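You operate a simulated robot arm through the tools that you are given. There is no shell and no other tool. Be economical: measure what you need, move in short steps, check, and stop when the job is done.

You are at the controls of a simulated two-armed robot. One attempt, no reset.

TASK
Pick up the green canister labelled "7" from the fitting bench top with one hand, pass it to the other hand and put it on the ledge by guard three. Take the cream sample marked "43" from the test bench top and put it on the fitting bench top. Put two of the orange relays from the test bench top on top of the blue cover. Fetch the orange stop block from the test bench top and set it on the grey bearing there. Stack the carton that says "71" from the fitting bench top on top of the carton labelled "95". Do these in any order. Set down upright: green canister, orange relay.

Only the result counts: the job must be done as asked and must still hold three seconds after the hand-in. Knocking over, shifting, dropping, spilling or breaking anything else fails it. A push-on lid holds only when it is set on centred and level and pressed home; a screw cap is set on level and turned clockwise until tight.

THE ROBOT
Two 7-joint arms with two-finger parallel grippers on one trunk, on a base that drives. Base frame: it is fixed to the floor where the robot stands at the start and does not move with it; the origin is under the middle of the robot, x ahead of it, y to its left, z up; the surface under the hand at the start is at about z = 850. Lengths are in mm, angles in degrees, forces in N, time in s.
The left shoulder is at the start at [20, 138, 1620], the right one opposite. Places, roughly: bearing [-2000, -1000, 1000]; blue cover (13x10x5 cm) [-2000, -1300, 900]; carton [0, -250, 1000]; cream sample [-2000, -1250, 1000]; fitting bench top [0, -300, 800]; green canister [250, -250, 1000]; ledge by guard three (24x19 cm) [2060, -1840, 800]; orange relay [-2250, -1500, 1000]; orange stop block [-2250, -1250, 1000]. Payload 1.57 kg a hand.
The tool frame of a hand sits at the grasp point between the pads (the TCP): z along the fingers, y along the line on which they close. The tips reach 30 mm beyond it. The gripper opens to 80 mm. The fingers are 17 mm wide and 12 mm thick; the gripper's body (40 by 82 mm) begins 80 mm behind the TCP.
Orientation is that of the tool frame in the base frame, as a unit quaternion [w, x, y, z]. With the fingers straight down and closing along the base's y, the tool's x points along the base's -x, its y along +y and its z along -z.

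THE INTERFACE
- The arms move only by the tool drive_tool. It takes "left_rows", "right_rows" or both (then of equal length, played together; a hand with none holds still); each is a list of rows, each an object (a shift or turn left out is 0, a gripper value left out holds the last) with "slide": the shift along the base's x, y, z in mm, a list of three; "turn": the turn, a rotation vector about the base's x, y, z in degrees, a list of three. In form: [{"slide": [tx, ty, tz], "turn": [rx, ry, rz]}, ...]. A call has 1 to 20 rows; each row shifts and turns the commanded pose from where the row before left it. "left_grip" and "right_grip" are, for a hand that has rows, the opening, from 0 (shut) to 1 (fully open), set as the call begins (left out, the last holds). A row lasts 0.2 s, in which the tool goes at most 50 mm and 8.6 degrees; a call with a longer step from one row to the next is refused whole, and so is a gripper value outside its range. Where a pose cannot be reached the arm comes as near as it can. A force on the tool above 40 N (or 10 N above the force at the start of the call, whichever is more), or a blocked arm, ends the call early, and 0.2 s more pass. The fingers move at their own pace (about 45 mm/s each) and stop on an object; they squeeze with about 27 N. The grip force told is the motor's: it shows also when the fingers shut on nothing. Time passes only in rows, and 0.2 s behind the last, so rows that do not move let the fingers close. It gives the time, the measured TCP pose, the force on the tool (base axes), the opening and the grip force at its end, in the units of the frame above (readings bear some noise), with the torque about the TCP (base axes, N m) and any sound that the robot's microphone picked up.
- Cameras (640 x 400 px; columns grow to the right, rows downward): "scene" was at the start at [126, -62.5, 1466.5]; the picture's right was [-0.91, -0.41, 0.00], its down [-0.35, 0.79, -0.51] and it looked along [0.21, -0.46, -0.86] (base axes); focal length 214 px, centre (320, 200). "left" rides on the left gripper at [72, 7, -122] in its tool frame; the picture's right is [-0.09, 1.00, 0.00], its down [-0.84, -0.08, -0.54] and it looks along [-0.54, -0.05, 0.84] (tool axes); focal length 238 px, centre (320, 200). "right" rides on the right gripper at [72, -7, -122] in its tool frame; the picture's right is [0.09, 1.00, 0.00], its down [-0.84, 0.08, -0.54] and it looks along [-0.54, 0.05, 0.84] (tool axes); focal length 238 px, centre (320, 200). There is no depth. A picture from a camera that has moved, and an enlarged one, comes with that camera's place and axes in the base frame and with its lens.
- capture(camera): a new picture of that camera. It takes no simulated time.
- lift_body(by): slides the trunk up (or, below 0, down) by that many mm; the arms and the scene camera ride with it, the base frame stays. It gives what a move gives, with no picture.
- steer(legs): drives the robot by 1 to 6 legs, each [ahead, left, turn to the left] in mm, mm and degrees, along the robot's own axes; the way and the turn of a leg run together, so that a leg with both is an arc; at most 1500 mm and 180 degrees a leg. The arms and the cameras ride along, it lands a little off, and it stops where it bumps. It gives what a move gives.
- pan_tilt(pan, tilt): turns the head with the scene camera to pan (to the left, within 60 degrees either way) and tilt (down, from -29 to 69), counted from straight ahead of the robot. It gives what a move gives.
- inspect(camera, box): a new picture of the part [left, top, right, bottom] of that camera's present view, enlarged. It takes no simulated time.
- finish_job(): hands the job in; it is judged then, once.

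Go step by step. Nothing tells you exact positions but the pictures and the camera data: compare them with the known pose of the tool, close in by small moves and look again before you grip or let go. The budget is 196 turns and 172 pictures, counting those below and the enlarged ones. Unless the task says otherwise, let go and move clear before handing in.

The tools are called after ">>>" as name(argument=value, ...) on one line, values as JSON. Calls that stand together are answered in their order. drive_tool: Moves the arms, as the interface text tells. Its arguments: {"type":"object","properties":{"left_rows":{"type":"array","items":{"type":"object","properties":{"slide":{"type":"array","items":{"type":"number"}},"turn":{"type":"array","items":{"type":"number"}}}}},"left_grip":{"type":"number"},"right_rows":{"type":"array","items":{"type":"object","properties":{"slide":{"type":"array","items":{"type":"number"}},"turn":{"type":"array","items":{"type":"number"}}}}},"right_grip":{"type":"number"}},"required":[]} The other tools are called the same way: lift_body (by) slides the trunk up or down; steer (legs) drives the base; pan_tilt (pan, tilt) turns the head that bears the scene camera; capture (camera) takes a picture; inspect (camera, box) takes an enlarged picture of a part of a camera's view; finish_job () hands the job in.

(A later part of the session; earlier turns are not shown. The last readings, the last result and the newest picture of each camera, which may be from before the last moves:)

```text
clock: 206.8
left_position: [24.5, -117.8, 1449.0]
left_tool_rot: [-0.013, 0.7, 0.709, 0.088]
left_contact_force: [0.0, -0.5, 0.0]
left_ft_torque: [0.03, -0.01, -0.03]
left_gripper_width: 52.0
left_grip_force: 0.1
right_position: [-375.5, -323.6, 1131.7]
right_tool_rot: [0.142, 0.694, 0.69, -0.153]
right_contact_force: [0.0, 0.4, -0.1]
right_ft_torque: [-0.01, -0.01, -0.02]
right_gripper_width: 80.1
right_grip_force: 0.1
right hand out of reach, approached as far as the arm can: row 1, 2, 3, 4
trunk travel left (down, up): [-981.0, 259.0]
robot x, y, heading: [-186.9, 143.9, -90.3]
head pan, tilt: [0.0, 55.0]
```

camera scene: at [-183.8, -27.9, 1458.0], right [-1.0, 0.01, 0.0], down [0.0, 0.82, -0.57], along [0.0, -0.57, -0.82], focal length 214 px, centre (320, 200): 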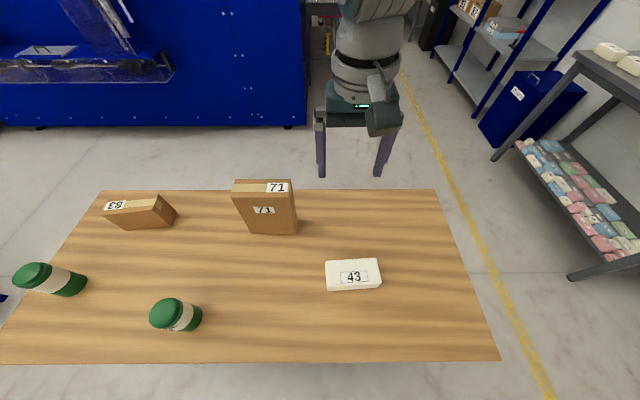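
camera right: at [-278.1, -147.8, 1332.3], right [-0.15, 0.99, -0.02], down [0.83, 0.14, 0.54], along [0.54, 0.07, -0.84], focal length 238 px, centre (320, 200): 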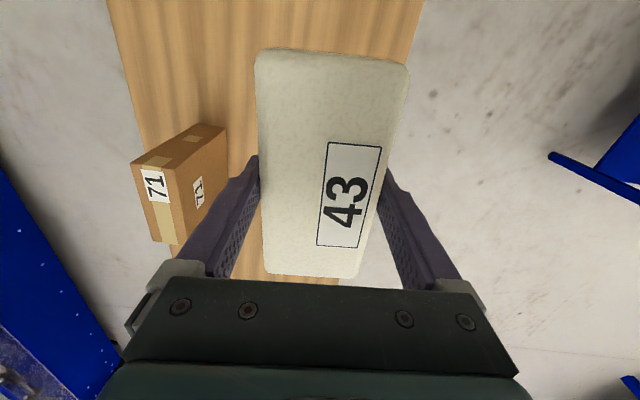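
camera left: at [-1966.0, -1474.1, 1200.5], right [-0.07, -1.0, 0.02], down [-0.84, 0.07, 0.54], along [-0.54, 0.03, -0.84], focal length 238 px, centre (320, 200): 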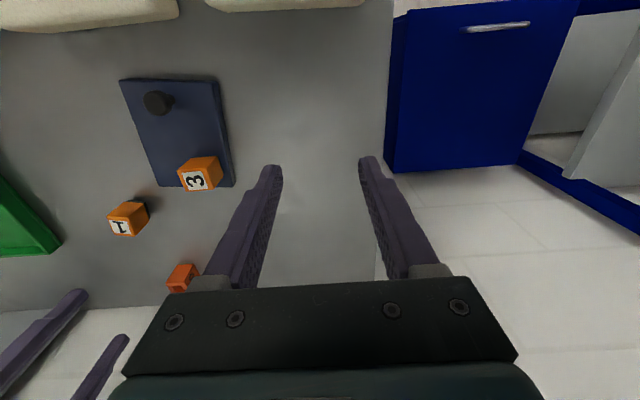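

That's the wrong way; tilting the other way.

>>> drive_tool(right_rows=[{"turn": [8, 0, 0]}, {"turn": [8, 0, 0]}, {"turn": [8, 0, 0]}, {"turn": [8, 0, 0]}, {"turn": [8, 0, 0]}, {"turn": [8, 0, 0]}, {}])

>>> drive_tool(right_rows=[{"slide": [0, 20, 20]}, {"slide": [0, 20, 20]}, {"slide": [0, 20, 20]}, {"slide": [0, 20, 20]}, {}])

>>> capture(camera="scene")

```text
clock: 208.4
left_position: [25.6, -118.2, 1449.9]
left_tool_rot: [-0.013, 0.699, 0.709, 0.088]
left_contact_force: [0.3, 1.0, -0.3]
left_ft_torque: [0.0, -0.03, 0.01]
left_gripper_width: 51.9
left_grip_force: 0.1
right_position: [-376.6, -198.8, 1198.7]
right_tool_rot: [-0.152, 0.69, 0.693, 0.141]
right_contact_force: [0.1, -0.2, 0.0]
right_ft_torque: [0.04, 0.0, 0.02]
right_gripper_width: 80.0
right_grip_force: 0.1
right hand out of reach, approached as far as the arm can: row 1, 2, 3, 4, 5, 6
trunk travel left (down, up): [-981.0, 259.0]
robot x, y, heading: [-180.5, 147.9, -90.2]
head pan, tilt: [0.0, 55.0]
```

```text
clock: 209.6
left_position: [24.6, -119.7, 1449.4]
left_tool_rot: [-0.013, 0.7, 0.708, 0.088]
left_contact_force: [-0.3, -1.2, 0.8]
left_ft_torque: [-0.01, 0.0, 0.01]
left_gripper_width: 51.9
left_grip_force: 0.1
right_position: [-377.5, -179.3, 1219.4]
right_tool_rot: [-0.153, 0.69, 0.693, 0.141]
right_contact_force: [0.2, 0.1, -0.1]
right_ft_torque: [0.0, 0.01, -0.01]
right_gripper_width: 79.8
right_grip_force: 0.0
right hand out of reach, approached as far as the arm can: row 2, 3, 4
trunk travel left (down, up): [-981.0, 259.0]
robot x, y, heading: [-182.1, 147.2, -90.5]
head pan, tilt: [0.0, 55.0]
```

```text
64 pictures are left
camera scene: at [-183.8, -27.9, 1458.0], right [-1.0, 0.01, 0.0], down [0.0, 0.82, -0.57], along [0.0, -0.57, -0.82], focal length 214 px, centre (320, 200)
```

scene: 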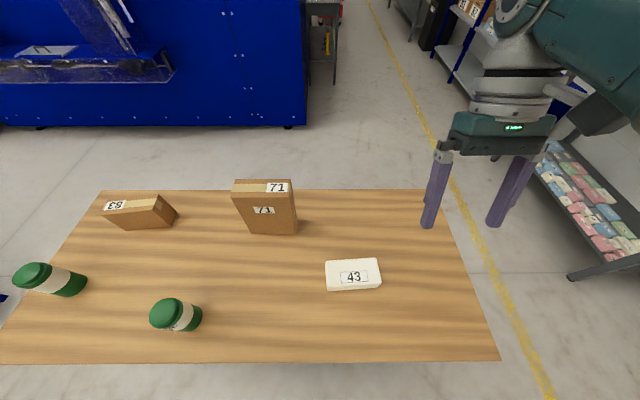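

Trying to go to the exact starting posture of the right hand (further out to the right).

>>> drive_tool(right_rows=[{"slide": [-20, 10, 0]}, {"slide": [-20, 10, 0]}, {"slide": [-20, 10, 0]}, {"slide": [-20, 10, 0]}, {"slide": [-20, 10, 0]}, {"slide": [-20, 10, 0]}, {}])

>>> drive_tool(right_rows=[{"slide": [0, 15, 0], "turn": [-6, 0, 0]}, {"slide": [0, 15, 0], "turn": [-6, 0, 0]}, {"slide": [0, 15, 0], "turn": [-6, 0, 0]}, {"slide": [0, 10, 0], "turn": [-6, 0, 0]}, {}])

>>> capture(camera="scene")

```text
clock: 211.2
left_position: [25.6, -117.9, 1449.6]
left_tool_rot: [-0.012, 0.7, 0.709, 0.088]
left_contact_force: [-0.1, 0.3, -0.2]
left_ft_torque: [0.0, 0.03, 0.02]
left_gripper_width: 51.8
left_grip_force: 0.0
right_position: [-495.0, -121.1, 1221.8]
right_tool_rot: [-0.151, 0.69, 0.694, 0.139]
right_contact_force: [0.3, 0.4, -0.1]
right_ft_torque: [0.01, 0.0, 0.01]
right_gripper_width: 80.1
right_grip_force: 0.0
trunk travel left (down, up): [-981.0, 259.0]
robot x, y, heading: [-180.3, 145.9, -90.4]
head pan, tilt: [0.0, 55.0]
```

```text
clock: 212.4
left_position: [25.7, -118.9, 1449.4]
left_tool_rot: [-0.013, 0.699, 0.709, 0.087]
left_contact_force: [0.2, -0.4, -0.2]
left_ft_torque: [0.0, 0.01, -0.02]
left_gripper_width: 51.9
left_grip_force: 0.1
right_position: [-495.3, -65.8, 1220.3]
right_tool_rot: [-0.005, 0.707, 0.707, -0.008]
right_contact_force: [0.1, -0.5, 0.2]
right_ft_torque: [-0.02, -0.03, 0.04]
right_gripper_width: 80.1
right_grip_force: 0.1
trunk travel left (down, up): [-981.0, 259.0]
robot x, y, heading: [-182.1, 147.1, -90.2]
head pan, tilt: [0.0, 55.0]
```

```text
63 pictures are left
camera scene: at [-183.8, -27.9, 1458.0], right [-1.0, 0.01, 0.0], down [0.0, 0.82, -0.57], along [0.0, -0.57, -0.82], focal length 214 px, centre (320, 200)
```

scene: 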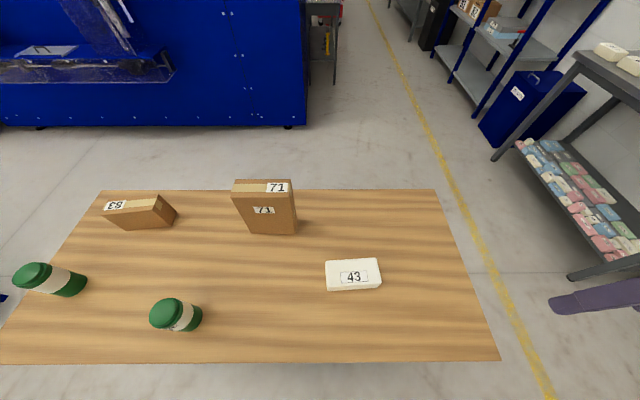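

The right arm is back in its natural posture. Plan for the canister: the left hand picks it low with a 55° inward tilt (closing along y), the right hand takes it from above and later sets it down. Repositioning the base and pre-orienting the left hand.

>>> steer(legs=[[-61, 367, 0]])

>>> lift_body(by=-180)

>>> drive_tool(left_rows=[{"turn": [-4.1, 3, -0.35]}, {"turn": [-4.1, 3, -0.35]}, {"turn": [0, 0, -8.2]}, {"turn": [0, 0, -8.2]}, {"turn": [0, 0, -8.2]}, {"turn": [0, 0, -8.2]}, {"turn": [0, 0, -8.2]}, {"turn": [0, 0, -8.2]}, {"turn": [0, 0, -8.2]}, {"turn": [0, 0, -8.2]}, {"turn": [0, 0, -8.2]}, {"turn": [0, 0, -8.2]}, {"turn": [0, 0, -8.2]}, {}], left_grip=1)

>>> capture(camera="scene")

```text
clock: 214.8
left_position: [398.4, -57.9, 1450.6]
left_tool_rot: [-0.013, 0.698, 0.71, 0.088]
left_contact_force: [-1.4, -0.7, 0.7]
left_ft_torque: [0.01, 0.0, 0.02]
left_gripper_width: 52.0
left_grip_force: 0.1
right_position: [-122.3, -6.5, 1221.3]
right_tool_rot: [-0.005, 0.705, 0.709, -0.008]
right_contact_force: [-0.1, -0.1, 0.2]
right_ft_torque: [0.0, 0.03, -0.01]
right_gripper_width: 80.1
right_grip_force: 0.1
trunk travel left (down, up): [-981.0, 259.0]
robot x, y, heading: [188.1, 207.2, -89.9]
head pan, tilt: [0.0, 55.0]
```

```text
clock: 216.8
left_position: [397.0, -58.1, 1270.7]
left_tool_rot: [-0.012, 0.698, 0.711, 0.088]
left_contact_force: [0.0, -0.3, -0.9]
left_ft_torque: [0.02, 0.03, -0.01]
left_gripper_width: 51.9
left_grip_force: 0.1
right_position: [-121.8, -6.9, 1041.4]
right_tool_rot: [-0.005, 0.706, 0.708, -0.008]
right_contact_force: [-0.2, -0.1, 0.2]
right_ft_torque: [0.03, 0.01, 0.0]
right_gripper_width: 80.2
right_grip_force: 0.0
trunk travel left (down, up): [-801.0, 439.0]
robot x, y, heading: [187.5, 207.1, -90.2]
head pan, tilt: [0.0, 55.0]
```

```text
clock: 219.8
left_position: [398.2, -50.5, 1259.0]
left_tool_rot: [-0.023, 1.0, -0.004, 0.007]
left_contact_force: [-0.1, 0.1, -0.5]
left_ft_torque: [0.0, 0.02, 0.0]
left_gripper_width: 80.1
left_grip_force: 0.1
right_position: [-122.2, -6.3, 1039.4]
right_tool_rot: [-0.005, 0.706, 0.708, -0.008]
right_contact_force: [0.1, 0.5, -0.3]
right_ft_torque: [0.01, 0.02, 0.01]
right_gripper_width: 79.7
right_grip_force: 0.1
trunk travel left (down, up): [-801.0, 439.0]
robot x, y, heading: [188.5, 202.6, -89.9]
head pan, tilt: [0.0, 55.0]
```

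```text
62 pictures are left
camera scene: at [188.9, 32.3, 1278.0], right [-1.0, 0.0, 0.0], down [0.0, 0.82, -0.57], along [0.0, -0.57, -0.82], focal length 214 px, centre (320, 200)
```

scene: 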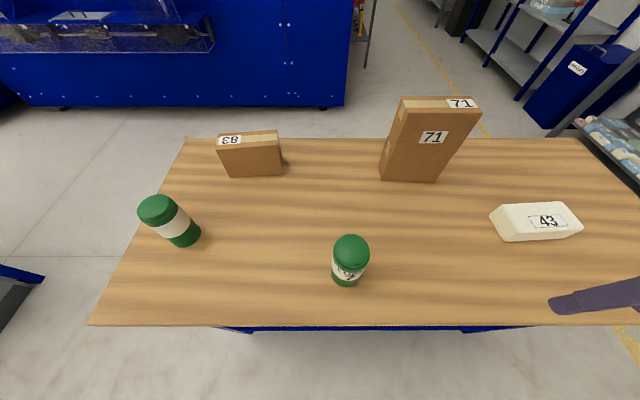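

Zooming on canister 7, and tilting the left hand inward.

>>> inspect(camera="scene", box=[290, 215, 410, 305])

>>> drive_tool(left_rows=[{"slide": [-15, -6, -18], "turn": [0, 7.9, 0]}, {"slide": [-15, -6, -18], "turn": [0, 7.9, 0]}, {"slide": [-15, -6, -18], "turn": [0, 7.9, 0]}, {"slide": [-15, -6, -18], "turn": [0, 7.9, 0]}, {"slide": [-15, -6, -18], "turn": [0, 7.9, 0]}, {"slide": [-15, -6, -18], "turn": [0, 7.9, 0]}, {"slide": [-15, -6, -18], "turn": [0, 7.6, 0]}, {}])

>>> capture(camera="left")

>>> capture(camera="scene")

```text
4.44 times, centred on (350, 260) of scene
camera zoom: at [188.9, 32.3, 1278.0], right [-1.0, 0.0, 0.0], down [0.0, 0.82, -0.57], along [0.0, -0.57, -0.82], focal length 953 px, centre (187, -67)
```

zoom: 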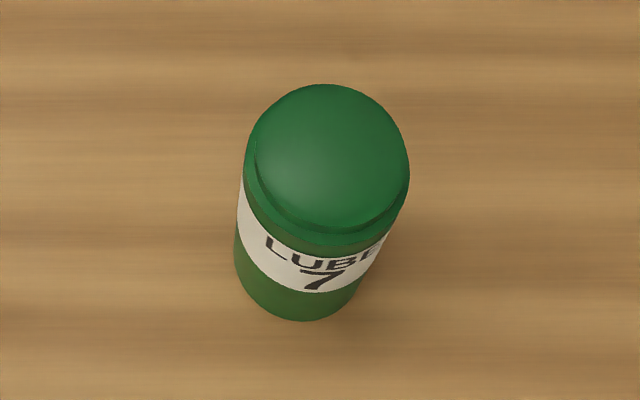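

```text
clock: 221.6
left_position: [292.2, -98.6, 1145.3]
left_tool_rot: [0.0, 0.887, 0.001, -0.462]
left_contact_force: [0.8, 0.7, 0.4]
left_ft_torque: [0.03, 0.02, -0.02]
left_gripper_width: 80.2
left_grip_force: 0.0
right_position: [-122.4, -5.0, 1040.1]
right_tool_rot: [-0.004, 0.706, 0.708, -0.008]
right_contact_force: [-0.3, -0.4, -0.2]
right_ft_torque: [0.02, 0.02, 0.02]
right_gripper_width: 80.1
right_grip_force: 0.0
trunk travel left (down, up): [-801.0, 439.0]
robot x, y, heading: [189.2, 205.6, -90.3]
head pan, tilt: [0.0, 55.0]
```

```text
60 pictures are left
camera left: at [434.4, -105.7, 1156.3], right [-0.05, -1.0, 0.08], down [-0.03, 0.08, 1.0], along [-1.0, 0.05, -0.04], focal length 238 px, centre (320, 200)
```

left: 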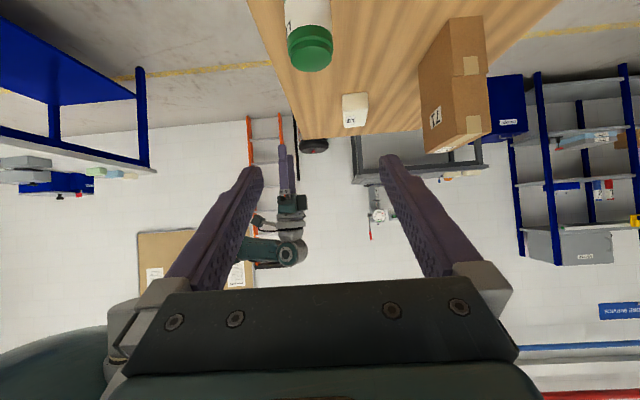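

```text
59 pictures are left
camera scene: at [188.9, 32.4, 1278.0], right [-1.0, 0.0, 0.0], down [0.0, 0.82, -0.57], along [0.0, -0.57, -0.82], focal length 214 px, centre (320, 200)
```

scene: 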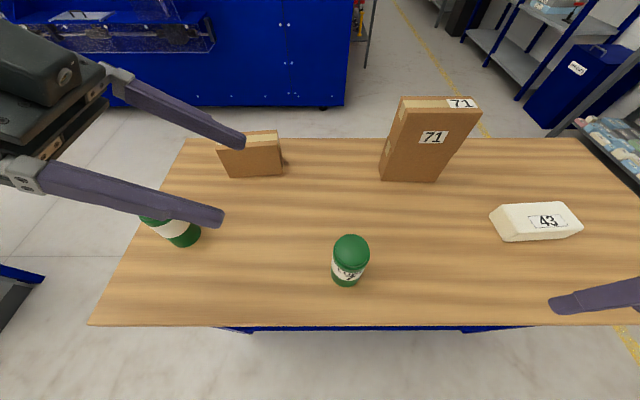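

Canister 7: centre (139,-95), Ø57, top ≈957. Moving the left hand to the pre-approach point along its tilted axis.

>>> drive_tool(left_rows=[{"slide": [-10, 0.6, -30]}, {"slide": [-10, 0.6, -30]}, {"slide": [-10, 0.6, -30]}, {"slide": [-10, 0.6, -30]}, {"slide": [-10, 0.6, -30]}, {"slide": [-10, 0.6, -30]}, {"slide": [-5, 0, -18]}, {}])

>>> capture(camera="left")

>>> capture(camera="scene")

```text
clock: 223.4
left_position: [228.5, -94.6, 947.7]
left_tool_rot: [0.0, 0.887, 0.001, -0.462]
left_contact_force: [0.4, 0.2, 1.3]
left_ft_torque: [0.02, 0.0, 0.0]
left_gripper_width: 80.0
left_grip_force: 0.0
right_position: [-122.3, -7.7, 1040.3]
right_tool_rot: [-0.005, 0.706, 0.708, -0.007]
right_contact_force: [0.2, 0.6, 1.1]
right_ft_torque: [-0.02, 0.0, -0.02]
right_gripper_width: 79.9
right_grip_force: 0.1
trunk travel left (down, up): [-801.0, 439.0]
robot x, y, heading: [192.4, 206.6, -90.0]
head pan, tilt: [0.0, 55.0]
```

```text
58 pictures are left
camera left: at [369.2, -102.7, 959.3], right [-0.05, -1.0, 0.07], down [-0.04, 0.08, 1.0], along [-1.0, 0.05, -0.04], focal length 238 px, centre (320, 200)
```

left: 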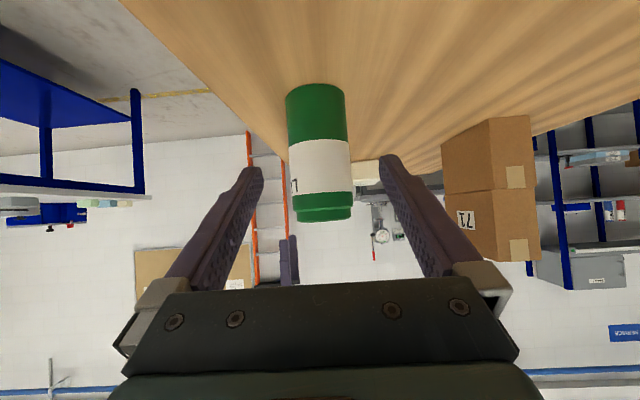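

```text
57 pictures are left
camera scene: at [188.9, 32.3, 1278.0], right [-1.0, 0.0, 0.0], down [0.0, 0.82, -0.57], along [0.0, -0.57, -0.82], focal length 214 px, centre (320, 200)
```

scene: 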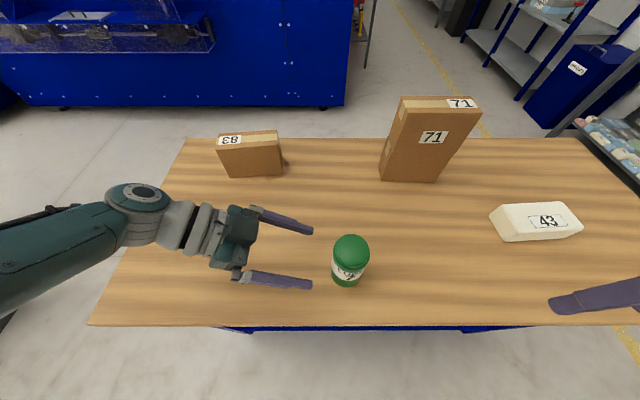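

Clear approach. Advancing along the tool axis around the canister.

>>> drive_tool(left_rows=[{"slide": [-18, 0, -12.8]}, {"slide": [-18, 0, -12.8]}, {"slide": [-18, 0, -12.8]}, {"slide": [-16, 0, -11.4]}, {"slide": [-12, 0, -8.5]}, {}])

>>> inspect(camera="scene", box=[230, 190, 450, 320])

>>> capture(camera="left")

```text
clock: 224.8
left_position: [165.4, -72.6, 927.8]
left_tool_rot: [0.0, 0.887, 0.001, -0.462]
left_contact_force: [-0.6, 0.0, 0.1]
left_ft_torque: [0.03, 0.0, -0.02]
left_gripper_width: 80.1
left_grip_force: 0.0
left hand out of reach, approached as far as the arm can: row 1, 2, 3, 4, 5
right_position: [-123.5, -6.2, 1040.4]
right_tool_rot: [-0.006, 0.706, 0.708, -0.008]
right_contact_force: [0.2, 0.7, 0.1]
right_ft_torque: [-0.01, -0.01, 0.02]
right_gripper_width: 79.7
right_grip_force: 0.1
trunk travel left (down, up): [-801.0, 439.0]
robot x, y, heading: [192.6, 204.9, -90.4]
head pan, tilt: [0.0, 55.0]
```

```text
2.91 times, centred on (340, 255) of scene
camera zoom: at [188.9, 32.4, 1278.0], right [-1.0, 0.0, 0.0], down [0.0, 0.82, -0.57], along [0.0, -0.57, -0.82], focal length 624 px, centre (262, 40)
```

zoom: 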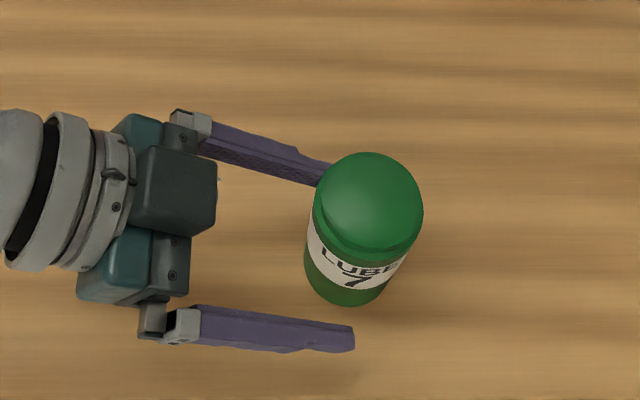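

```text
55 pictures are left
camera left: at [308.5, -80.5, 938.3], right [-0.05, -1.0, 0.07], down [-0.04, 0.08, 1.0], along [-1.0, 0.05, -0.04], focal length 238 px, centre (320, 200)
```

left: 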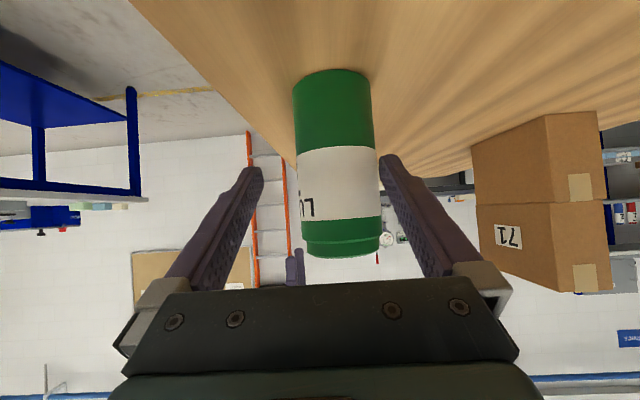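

Reach ran out and the hand drifted sideways. Backing out, then moving the base 80 mm closer and trunk lower.

>>> drive_tool(left_rows=[{"slide": [15, 0, 10]}, {"slide": [20, 0, 14]}, {"slide": [20, 0, 14]}, {"slide": [20, 0, 14]}, {"slide": [20, 0, 30]}, {"slide": [10, 0, 40]}, {"slide": [0, 0, 40]}, {}], right_rows=[{"slide": [0, 0, 20]}, {"slide": [0, 0, 20]}, {"slide": [0, 0, 20]}, {"slide": [0, 0, 20]}, {"slide": [0, 0, 20]}, {"slide": [0, 0, 20]}, {"slide": [0, 0, 20]}, {}])

>>> steer(legs=[[80, 35, 0]])

>>> lift_body(by=-120)

>>> capture(camera="scene")

```text
clock: 226.6
left_position: [273.4, -75.6, 1088.4]
left_tool_rot: [0.0, 0.887, 0.001, -0.462]
left_contact_force: [0.1, 0.7, 0.8]
left_ft_torque: [0.04, -0.02, 0.01]
left_gripper_width: 80.2
left_grip_force: 0.1
right_position: [-122.4, -6.8, 1180.0]
right_tool_rot: [-0.006, 0.706, 0.708, -0.006]
right_contact_force: [0.1, 0.7, 0.0]
right_ft_torque: [0.0, -0.03, 0.04]
right_gripper_width: 80.1
right_grip_force: 0.0
trunk travel left (down, up): [-801.0, 439.0]
robot x, y, heading: [189.1, 205.6, -90.2]
head pan, tilt: [0.0, 55.0]
```

```text
clock: 227.7
left_position: [307.2, -155.2, 1089.4]
left_tool_rot: [-0.001, 0.887, 0.0, -0.462]
left_contact_force: [-0.9, -0.4, -1.0]
left_ft_torque: [-0.02, 0.04, -0.01]
left_gripper_width: 80.2
left_grip_force: 0.1
right_position: [-88.1, -85.8, 1178.4]
right_tool_rot: [-0.006, 0.705, 0.709, -0.007]
right_contact_force: [-0.7, 0.6, 0.0]
right_ft_torque: [-0.01, 0.0, 0.0]
right_gripper_width: 79.8
right_grip_force: 0.1
trunk travel left (down, up): [-801.0, 439.0]
robot x, y, heading: [221.7, 124.9, -90.2]
head pan, tilt: [0.0, 55.0]
```

```text
clock: 229.1
left_position: [306.8, -156.1, 973.6]
left_tool_rot: [0.002, 0.885, 0.001, -0.465]
left_contact_force: [-0.5, 3.7, 14.0]
left_ft_torque: [0.06, -2.18, 0.77]
left_gripper_width: 80.0
left_grip_force: 0.0
right_position: [-87.5, -86.2, 1060.0]
right_tool_rot: [-0.006, 0.706, 0.708, -0.006]
right_contact_force: [0.1, -0.5, -0.2]
right_ft_torque: [0.02, -0.03, -0.02]
right_gripper_width: 80.3
right_grip_force: 0.1
trunk travel left (down, up): [-682.0, 558.0]
robot x, y, heading: [220.6, 124.3, -89.9]
head pan, tilt: [0.0, 55.0]
stopped: the force on the tool passed its limit at 50 N (the readings are from after the stop); the commanded pose is now the measured one
```

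```text
54 pictures are left
camera scene: at [223.5, -47.4, 1159.1], right [-1.0, 0.0, 0.0], down [0.0, 0.82, -0.57], along [0.0, -0.57, -0.82], focal length 214 px, centre (320, 200)
```

scene: 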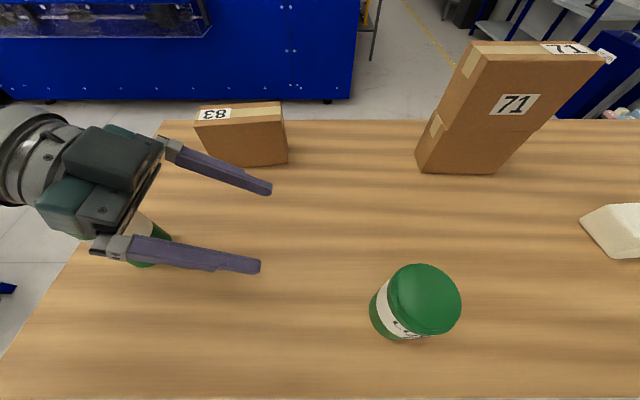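

The left gripper's camera pressed on top of the other canister. Raising straight up at once and checking it.

>>> drive_tool(left_rows=[{"slide": [0, 0, 8]}, {"slide": [0, 0, 15]}, {"slide": [0, 0, 30]}, {"slide": [0, 0, 40]}, {"slide": [0, 0, 40]}, {}])

>>> pan_tilt(pan=25, tilt=50)

>>> capture(camera="scene")

```text
clock: 230.5
left_position: [308.4, -154.3, 1101.7]
left_tool_rot: [0.0, 0.886, 0.0, -0.465]
left_contact_force: [-1.6, 0.0, -0.8]
left_ft_torque: [0.02, -0.02, 0.02]
left_gripper_width: 80.0
left_grip_force: 0.0
right_position: [-88.0, -87.5, 1060.8]
right_tool_rot: [-0.006, 0.706, 0.708, -0.007]
right_contact_force: [0.2, -0.2, -0.1]
right_ft_torque: [-0.02, 0.05, -0.02]
right_gripper_width: 80.0
right_grip_force: 0.0
trunk travel left (down, up): [-682.0, 558.0]
robot x, y, heading: [224.9, 129.1, -90.1]
head pan, tilt: [0.0, 55.0]
```

```text
clock: 231.4
left_position: [308.9, -155.0, 1103.0]
left_tool_rot: [0.001, 0.886, 0.0, -0.463]
left_contact_force: [0.1, -0.6, -0.2]
left_ft_torque: [0.0, 0.02, -0.01]
left_gripper_width: 80.1
left_grip_force: 0.0
right_position: [-88.8, -86.7, 1060.4]
right_tool_rot: [-0.005, 0.706, 0.708, -0.006]
right_contact_force: [0.7, -0.9, 0.2]
right_ft_torque: [0.02, 0.0, 0.01]
right_gripper_width: 79.9
right_grip_force: 0.1
trunk travel left (down, up): [-682.0, 558.0]
robot x, y, heading: [222.6, 125.6, -89.9]
head pan, tilt: [25.0, 50.0]
```

```text
53 pictures are left
camera scene: at [255.6, -45.3, 1165.5], right [-0.91, -0.42, 0.0], down [-0.32, 0.7, -0.64], along [0.27, -0.58, -0.77], focal length 214 px, centre (320, 200)
```

scene: 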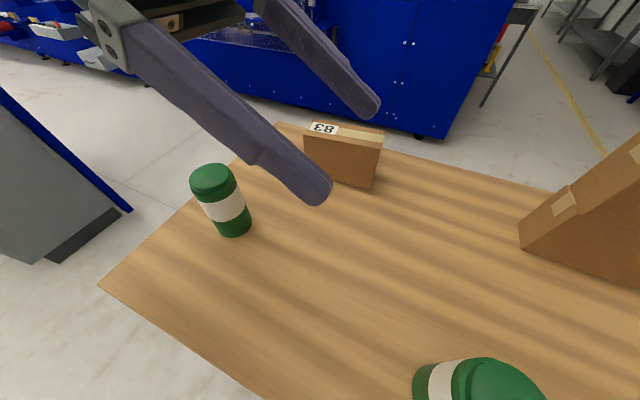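

The other canister still stands in its place. Bringing the left hand to the pre-approach by a safe path: toward the robot first, then in, then down.

>>> pan_tilt(pan=0, tilt=55)

>>> drive_tool(left_rows=[{"slide": [0, 30, 0]}, {"slide": [0, 30, 0]}, {"slide": [-40, 0, 0]}, {"slide": [-40, 0, 0]}, {"slide": [0, 0, -30]}, {"slide": [0, 0, -30]}, {"slide": [0, 0, -30]}, {"slide": [0, 0, -30]}, {"slide": [0, 0, -25]}, {}])

>>> capture(camera="scene")

>>> capture(camera="left")

```text
clock: 232.2
left_position: [308.3, -155.5, 1102.6]
left_tool_rot: [0.001, 0.886, 0.001, -0.465]
left_contact_force: [1.0, 0.5, 0.7]
left_ft_torque: [0.03, 0.04, 0.02]
left_gripper_width: 80.2
left_grip_force: 0.1
right_position: [-89.3, -87.1, 1059.4]
right_tool_rot: [-0.006, 0.706, 0.708, -0.007]
right_contact_force: [-0.3, 0.0, 0.5]
right_ft_torque: [0.0, 0.0, 0.02]
right_gripper_width: 79.9
right_grip_force: 0.1
trunk travel left (down, up): [-682.0, 558.0]
robot x, y, heading: [224.4, 127.0, -90.2]
head pan, tilt: [0.0, 55.0]
```

```text
clock: 234.4
left_position: [227.9, -96.4, 961.2]
left_tool_rot: [0.001, 0.885, 0.0, -0.465]
left_contact_force: [-1.0, 0.0, 0.5]
left_ft_torque: [0.02, 0.01, 0.01]
left_gripper_width: 79.8
left_grip_force: 0.1
right_position: [-89.6, -87.0, 1060.5]
right_tool_rot: [-0.006, 0.706, 0.708, -0.007]
right_contact_force: [-0.2, -0.5, 0.2]
right_ft_torque: [0.02, -0.04, -0.01]
right_gripper_width: 80.0
right_grip_force: 0.0
trunk travel left (down, up): [-682.0, 558.0]
robot x, y, heading: [225.5, 125.7, -90.3]
head pan, tilt: [0.0, 55.0]
```

```text
52 pictures are left
camera scene: at [223.1, -47.5, 1159.1], right [-1.0, 0.0, 0.0], down [0.0, 0.82, -0.57], along [0.0, -0.57, -0.82], focal length 214 px, centre (320, 200)
```

scene: 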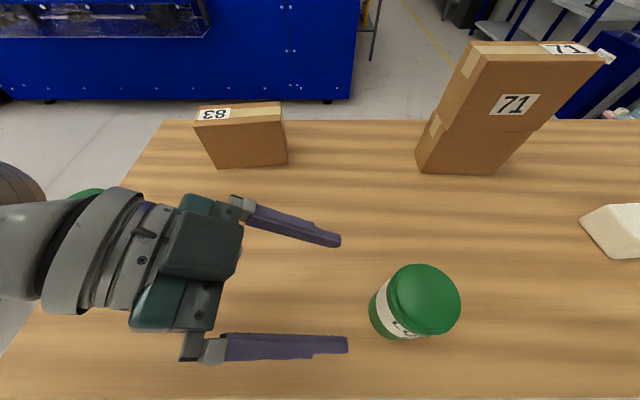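

```text
51 pictures are left
camera left: at [369.6, -103.6, 971.6], right [-0.05, -1.0, 0.08], down [-0.03, 0.08, 1.0], along [-1.0, 0.05, -0.03], focal length 238 px, centre (320, 200)
```

left: 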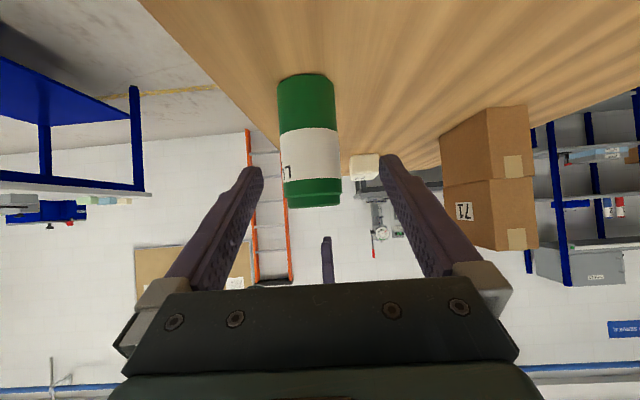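

The canister was nudged a little during the drift; it's upright at ≈(133,-85). Correcting and advancing, checking midway.

>>> drive_tool(left_rows=[{"slide": [0, 11, -5]}, {"slide": [-12, 0, -14]}, {"slide": [-18, 0, -12.6]}, {"slide": [-18, 0, -12.6]}, {}])

>>> capture(camera="scene")

>>> capture(camera="left")

```text
clock: 235.7
left_position: [178.3, -86.6, 916.2]
left_tool_rot: [0.001, 0.886, 0.0, -0.464]
left_contact_force: [-0.8, 0.4, -0.2]
left_ft_torque: [-0.03, -0.03, 0.0]
left_gripper_width: 80.1
left_grip_force: 0.1
right_position: [-88.2, -86.8, 1061.4]
right_tool_rot: [-0.006, 0.706, 0.708, -0.008]
right_contact_force: [-0.1, -0.6, -0.1]
right_ft_torque: [-0.02, 0.01, 0.03]
right_gripper_width: 80.1
right_grip_force: 0.1
trunk travel left (down, up): [-682.0, 558.0]
robot x, y, heading: [226.2, 128.9, -90.0]
head pan, tilt: [0.0, 55.0]
```

```text
50 pictures are left
camera scene: at [223.1, -47.5, 1159.1], right [-1.0, 0.0, 0.0], down [0.0, 0.82, -0.57], along [0.0, -0.57, -0.82], focal length 214 px, centre (320, 200)
```

scene: 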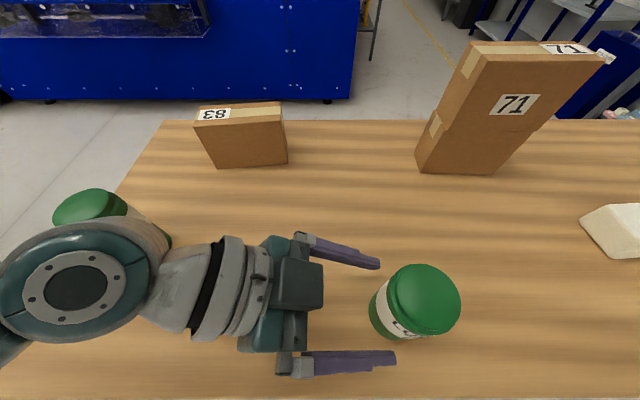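

```text
49 pictures are left
camera left: at [319.3, -93.7, 926.3], right [-0.05, -1.0, 0.08], down [-0.03, 0.08, 1.0], along [-1.0, 0.05, -0.03], focal length 238 px, centre (320, 200)
```

left: 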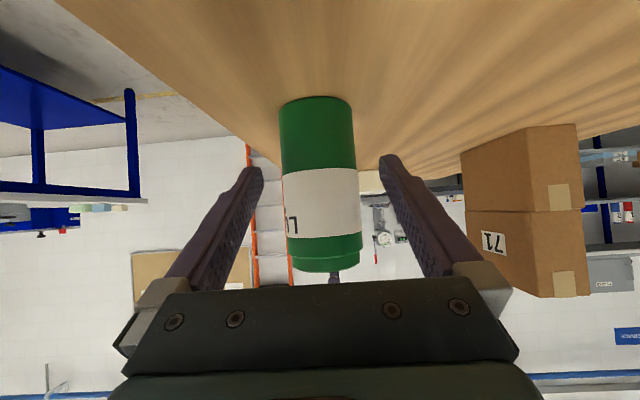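

Centred between the fingers. Completing the approach and gripping.

>>> drive_tool(left_rows=[{"slide": [-16, 0.5, -11.2]}, {"slide": [-16, 0.5, -11.2]}, {"slide": [-11, 0, -8]}, {}])

>>> inspect(camera="scene", box=[260, 200, 500, 390])

```text
clock: 236.7
left_position: [134.7, -82.7, 885.7]
left_tool_rot: [0.001, 0.886, 0.0, -0.464]
left_contact_force: [0.9, -0.2, 0.0]
left_ft_torque: [-0.03, 0.0, 0.01]
left_gripper_width: 79.9
left_grip_force: 0.0
right_position: [-87.5, -86.7, 1060.5]
right_tool_rot: [-0.006, 0.706, 0.708, -0.008]
right_contact_force: [0.6, 0.4, -0.6]
right_ft_torque: [-0.02, 0.02, 0.03]
right_gripper_width: 79.9
right_grip_force: 0.1
trunk travel left (down, up): [-682.0, 558.0]
robot x, y, heading: [224.8, 124.9, -90.1]
head pan, tilt: [0.0, 55.0]
```

```text
2.11 times, centred on (380, 295) of scene
camera zoom: at [223.1, -47.5, 1159.1], right [-1.0, 0.0, 0.0], down [0.0, 0.82, -0.57], along [0.0, -0.57, -0.82], focal length 452 px, centre (194, 0)
```

zoom: 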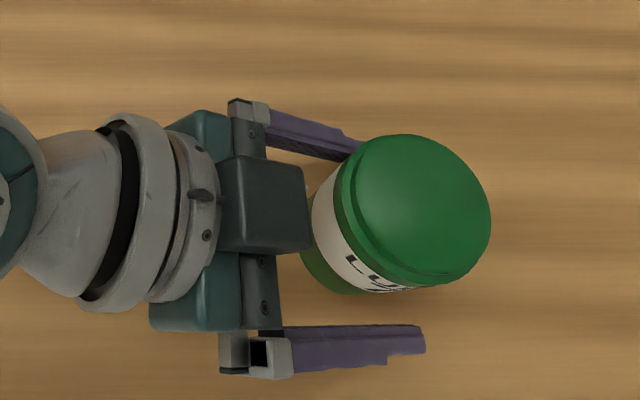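

Closing the left gripper.

>>> drive_tool(left_rows=[{}, {}, {}, {}, {}, {}, {}], left_grip=0)

>>> drive_tool(left_rows=[{"slide": [0, 0, 2]}, {"slide": [0, 0, 3]}, {"slide": [0, 0, 4]}, {"slide": [0, 0, 5]}, {"slide": [0, 0, 5]}, {}])

>>> capture(camera="left")

>>> capture(camera="scene")

```text
clock: 238.2
left_position: [134.2, -82.2, 885.1]
left_tool_rot: [0.002, 0.886, 0.001, -0.464]
left_contact_force: [-0.8, -0.5, 0.4]
left_ft_torque: [0.08, 0.01, 0.01]
left_gripper_width: 57.1
left_grip_force: 27.3
right_position: [-89.1, -85.6, 1060.5]
right_tool_rot: [-0.005, 0.706, 0.708, -0.007]
right_contact_force: [-0.4, -1.0, -0.8]
right_ft_torque: [0.01, 0.02, -0.01]
right_gripper_width: 80.0
right_grip_force: 0.0
trunk travel left (down, up): [-682.0, 558.0]
robot x, y, heading: [223.6, 125.2, -90.0]
head pan, tilt: [0.0, 55.0]
```

```text
clock: 239.7
left_position: [136.0, -83.5, 906.4]
left_tool_rot: [0.0, 0.886, 0.0, -0.464]
left_contact_force: [0.2, -0.2, -1.9]
left_ft_torque: [0.04, 0.01, 0.04]
left_gripper_width: 56.9
left_grip_force: 27.4
right_position: [-87.9, -87.2, 1060.4]
right_tool_rot: [-0.005, 0.705, 0.709, -0.007]
right_contact_force: [-0.5, 0.0, 0.4]
right_ft_torque: [0.04, -0.02, -0.01]
right_gripper_width: 79.8
right_grip_force: 0.0
trunk travel left (down, up): [-682.0, 558.0]
robot x, y, heading: [223.8, 124.6, -89.9]
head pan, tilt: [0.0, 55.0]
```

```text
47 pictures are left
camera left: at [277.7, -91.2, 916.5], right [-0.05, -1.0, 0.08], down [-0.03, 0.08, 1.0], along [-1.0, 0.05, -0.03], focal length 238 px, centre (320, 200)
```

left: 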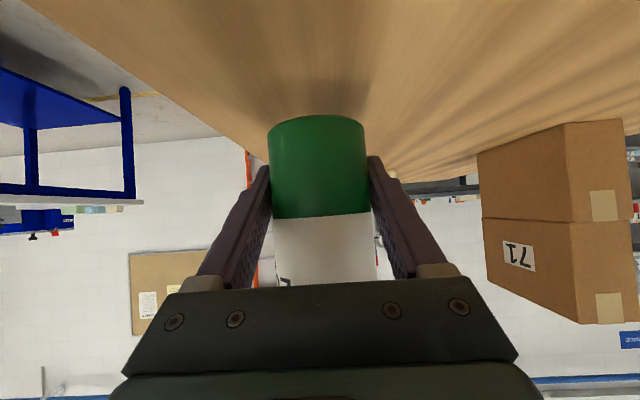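

```text
46 pictures are left
camera scene: at [223.1, -47.5, 1159.0], right [-1.0, 0.0, 0.0], down [0.0, 0.82, -0.57], along [0.0, -0.57, -0.82], focal length 214 px, centre (320, 200)
```

scene: 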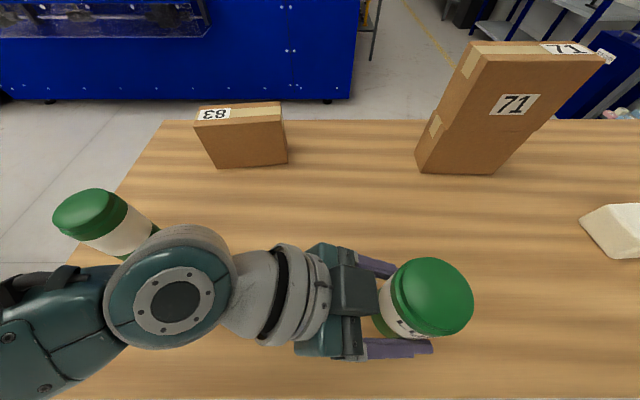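

Canister held upright. Moving it up and further ahead, clear of my head, for the handover.

>>> drive_tool(left_rows=[{"slide": [0, 0, 6]}, {"slide": [0, 0, 10]}, {"slide": [0, -4, 12]}, {"slide": [-2, -10, 12]}, {"slide": [-3, -14, 12]}, {"slide": [-4, -14, 8]}, {"slide": [-4, -14, 0]}, {"slide": [-4, -14, 0]}, {"slide": [-4, -14, 0]}, {"slide": [-3, -14, 0]}, {"slide": [-3, -14, 0]}, {"slide": [-2, -10, 0]}, {"slide": [-1, -6, 0]}, {}])

>>> drive_tool(right_rows=[{"slide": [0, 0, 20], "turn": [0, 0, 8.2]}, {"slide": [0, 0, 20], "turn": [0, 0, 8.2]}, {"slide": [0, 0, 20], "turn": [0, 0, 8.2]}, {"slide": [0, 0, 20], "turn": [0, 0, 8.2]}, {"slide": [0, 0, 10], "turn": [0, 0, 8.2]}, {"turn": [0, 0, 8.2]}, {"turn": [0, 0, 8.2]}, {"turn": [0, 0, 8.2]}, {"turn": [0, 0, 8.2]}, {"turn": [0, 0, 8.2]}, {"turn": [0, 0, 8]}, {}], right_grip=1)

>>> capture(camera="scene")

>>> capture(camera="right")

```text
clock: 242.7
left_position: [105.2, -212.9, 962.8]
left_tool_rot: [0.001, 0.885, 0.0, -0.465]
left_contact_force: [0.3, 0.4, -1.6]
left_ft_torque: [0.01, 0.0, 0.0]
left_gripper_width: 57.0
left_grip_force: 27.3
right_position: [-88.3, -86.5, 1060.2]
right_tool_rot: [-0.006, 0.706, 0.709, -0.007]
right_contact_force: [-0.9, -0.5, -0.1]
right_ft_torque: [-0.01, 0.0, -0.01]
right_gripper_width: 79.8
right_grip_force: 0.0
trunk travel left (down, up): [-682.0, 558.0]
robot x, y, heading: [222.2, 122.7, -90.2]
head pan, tilt: [0.0, 55.0]
```

```text
clock: 245.2
left_position: [104.7, -211.6, 962.9]
left_tool_rot: [0.001, 0.886, 0.0, -0.464]
left_contact_force: [0.1, 0.7, -1.2]
left_ft_torque: [0.01, 0.0, 0.01]
left_gripper_width: 57.0
left_grip_force: 27.3
right_position: [-86.0, -77.2, 1139.9]
right_tool_rot: [0.002, -0.011, 1.0, 0.021]
right_contact_force: [-0.8, 0.9, -0.4]
right_ft_torque: [0.0, 0.03, 0.01]
right_gripper_width: 80.2
right_grip_force: 0.1
trunk travel left (down, up): [-682.0, 558.0]
robot x, y, heading: [221.4, 124.6, -89.9]
head pan, tilt: [0.0, 55.0]
```

```text
45 pictures are left
camera scene: at [223.2, -47.4, 1159.0], right [-1.0, 0.0, 0.0], down [0.0, 0.82, -0.57], along [0.0, -0.57, -0.82], focal length 214 px, centre (320, 200)
```

scene: 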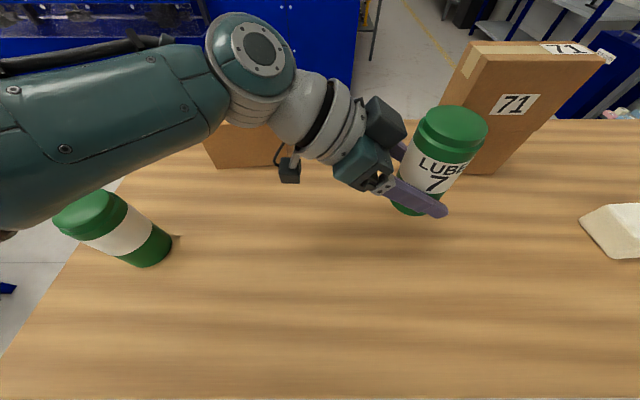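

```text
44 pictures are left
camera right: at [-158.0, -90.6, 1260.4], right [-0.11, 0.99, 0.04], down [0.83, 0.07, 0.55], along [0.54, 0.1, -0.83], focal length 238 px, centre (320, 200)
```

right: 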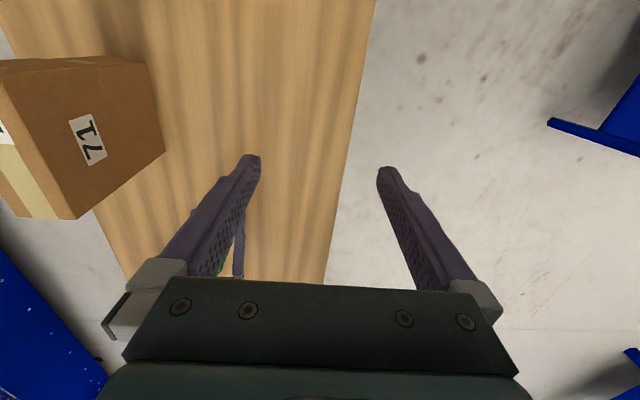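

Right hand is ready (closing along y). Moving it above the canister.

>>> drive_tool(right_rows=[{"slide": [10, -25, 0], "turn": [-2.4, 0, 0]}, {"slide": [20, -25, 0]}, {"slide": [25, -25, 0]}, {"slide": [27, -20, 0]}, {"slide": [27, -20, 0]}, {"slide": [27, -15, 0]}, {"slide": [27, -5, 0]}, {"slide": [27, 0, 0]}, {}])

>>> capture(camera="right")

>>> capture(camera="scene")

```text
clock: 247.2
left_position: [104.7, -211.9, 963.2]
left_tool_rot: [0.001, 0.886, 0.0, -0.465]
left_contact_force: [0.0, 0.2, -2.9]
left_ft_torque: [-0.02, 0.0, -0.01]
left_gripper_width: 57.0
left_grip_force: 26.9
right_position: [100.7, -221.4, 1152.5]
right_tool_rot: [0.001, -0.002, 1.0, -0.03]
right_contact_force: [-0.7, 0.2, -0.5]
right_ft_torque: [-0.02, 0.01, -0.01]
right_gripper_width: 79.8
right_grip_force: 0.1
trunk travel left (down, up): [-682.0, 558.0]
robot x, y, heading: [221.5, 127.4, -90.4]
head pan, tilt: [0.0, 55.0]
```

```text
43 pictures are left
camera right: at [27.8, -221.0, 1274.5], right [-0.1, 0.99, -0.06], down [0.84, 0.11, 0.54], along [0.54, 0.0, -0.84], focal length 238 px, centre (320, 200)
```

right: 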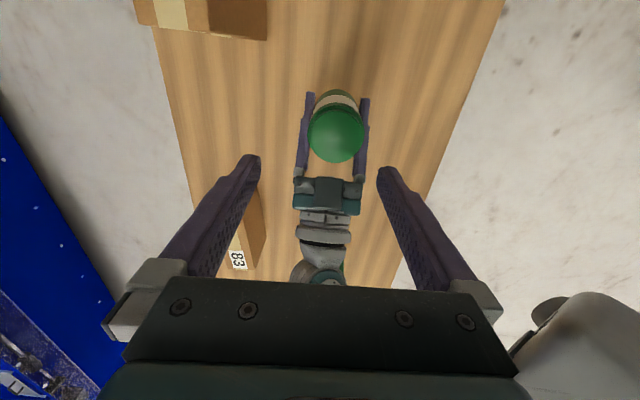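

```text
42 pictures are left
camera scene: at [223.2, -47.4, 1159.0], right [-1.0, 0.0, 0.0], down [0.0, 0.82, -0.57], along [0.0, -0.57, -0.82], focal length 214 px, centre (320, 200)
```

scene: 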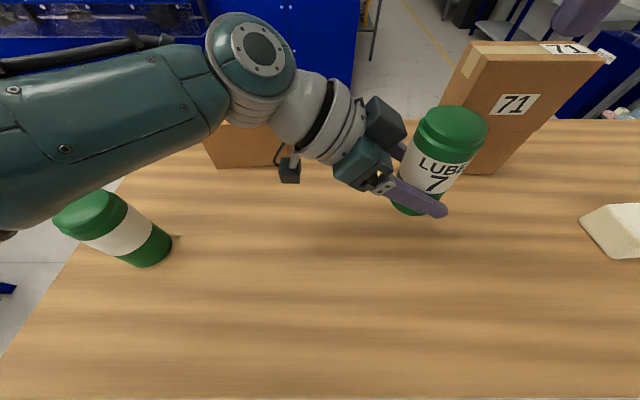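

Canister top seen at (102,-212), z≈1035. Levelling, centring and descending partway.

>>> drive_tool(right_rows=[{"slide": [1, 5, 0], "turn": [3.4, 0, 0]}, {"slide": [1, 4, 0]}, {"slide": [0, 0, -25]}, {"slide": [0, 0, -25]}, {"slide": [0, 0, -25]}, {}])

>>> capture(camera="right")

>>> capture(camera="scene")

```text
clock: 248.7
left_position: [104.2, -213.2, 962.6]
left_tool_rot: [0.0, 0.886, 0.0, -0.464]
left_contact_force: [-0.4, 0.9, -2.6]
left_ft_torque: [0.02, -0.01, -0.03]
left_gripper_width: 56.9
left_grip_force: 27.3
right_position: [100.4, -212.4, 1074.4]
right_tool_rot: [0.002, -0.002, 1.0, 0.0]
right_contact_force: [-0.5, -0.2, 0.6]
right_ft_torque: [0.0, 0.01, 0.0]
right_gripper_width: 79.9
right_grip_force: 0.0
trunk travel left (down, up): [-682.0, 558.0]
robot x, y, heading: [223.6, 123.6, -90.0]
head pan, tilt: [0.0, 55.0]
```

```text
41 pictures are left
camera right: at [27.5, -219.0, 1196.9], right [-0.1, 1.0, 0.0], down [0.84, 0.08, 0.54], along [0.54, 0.05, -0.84], focal length 238 px, centre (320, 200)
```

right: 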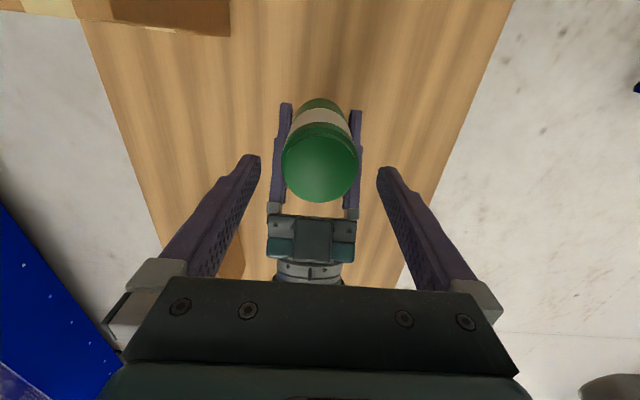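

```text
40 pictures are left
camera scene: at [223.2, -47.4, 1159.0], right [-1.0, 0.0, 0.0], down [0.0, 0.82, -0.57], along [0.0, -0.57, -0.82], focal length 214 px, centre (320, 200)
```

scene: 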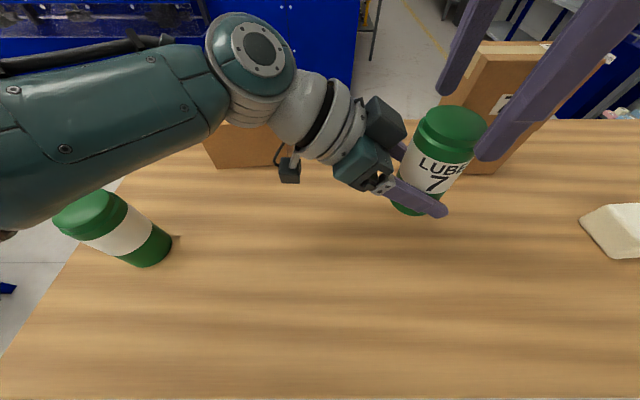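

Perfectly centred. Descending to z≈1020 and gripping the canister top.

>>> drive_tool(right_rows=[{"slide": [0.5, 0, -18]}, {"slide": [0.5, 0, -18]}, {"slide": [0, 0, -12]}, {"slide": [0, 0, -6]}, {}])

>>> inspect(camera="scene", box=[330, 30, 570, 230])

```text
clock: 249.8
left_position: [103.7, -212.5, 962.9]
left_tool_rot: [0.001, 0.886, 0.001, -0.464]
left_contact_force: [-0.4, 0.0, -2.2]
left_ft_torque: [-0.03, 0.0, -0.02]
left_gripper_width: 56.9
left_grip_force: 26.5
right_position: [104.1, -211.9, 1021.6]
right_tool_rot: [0.001, -0.002, 1.0, 0.0]
right_contact_force: [0.2, 0.1, -0.1]
right_ft_torque: [0.02, 0.0, -0.01]
right_gripper_width: 79.8
right_grip_force: 0.1
trunk travel left (down, up): [-682.0, 558.0]
robot x, y, heading: [229.5, 123.6, -89.7]
head pan, tilt: [0.0, 55.0]
```

```text
2.00 times, centred on (450, 130) of scene
camera zoom: at [223.2, -47.4, 1159.0], right [-1.0, 0.0, 0.0], down [0.0, 0.82, -0.57], along [0.0, -0.57, -0.82], focal length 429 px, centre (60, 340)
```

zoom: 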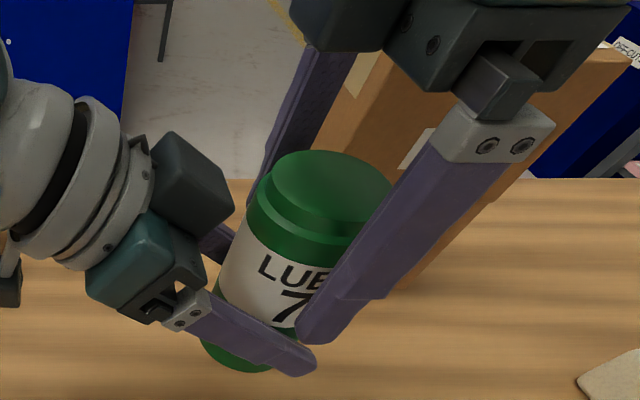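

A bit more separation from the left fingers (+4 mm), then closing the right gripper.

>>> drive_tool(right_rows=[{"slide": [0, 0, 4]}, {}])

>>> drive_tool(right_rows=[{}, {}, {}, {}, {}, {}, {}, {}], right_grip=0)

>>> inspect(camera="scene", box=[330, 30, 570, 230])

```text
clock: 250.4
left_position: [103.3, -212.2, 962.5]
left_tool_rot: [0.002, 0.886, 0.001, -0.465]
left_contact_force: [-0.2, 0.1, -2.7]
left_ft_torque: [0.02, -0.01, -0.01]
left_gripper_width: 57.1
left_grip_force: 26.7
right_position: [104.2, -211.5, 1026.2]
right_tool_rot: [0.001, -0.002, 1.0, 0.0]
right_contact_force: [-0.2, 0.2, 0.7]
right_ft_torque: [0.01, 0.0, 0.02]
right_gripper_width: 80.1
right_grip_force: 0.0
trunk travel left (down, up): [-682.0, 558.0]
robot x, y, heading: [223.4, 122.4, -90.0]
head pan, tilt: [0.0, 55.0]
```

```text
clock: 252.2
left_position: [104.9, -213.1, 963.1]
left_tool_rot: [0.001, 0.886, 0.0, -0.464]
left_contact_force: [-2.4, -6.0, -4.5]
left_ft_torque: [0.79, 0.04, -0.03]
left_gripper_width: 57.0
left_grip_force: 27.2
right_position: [104.4, -212.2, 1025.7]
right_tool_rot: [0.002, -0.002, 1.0, 0.001]
right_contact_force: [1.2, 5.4, 2.6]
right_ft_torque: [-0.39, -0.16, 0.04]
right_gripper_width: 57.3
right_grip_force: 27.2
trunk travel left (down, up): [-682.0, 558.0]
robot x, y, heading: [226.3, 126.3, -89.9]
head pan, tilt: [0.0, 55.0]
```

```text
2.00 times, centred on (450, 130) of scene
camera zoom: at [223.2, -47.4, 1159.0], right [-1.0, 0.0, 0.0], down [0.0, 0.82, -0.57], along [0.0, -0.57, -0.82], focal length 429 px, centre (60, 340)
```

zoom: 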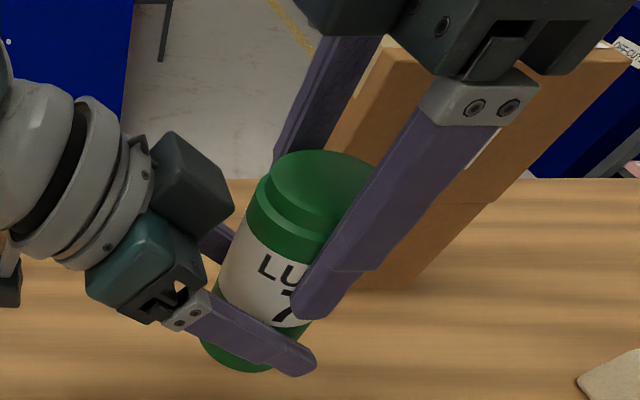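

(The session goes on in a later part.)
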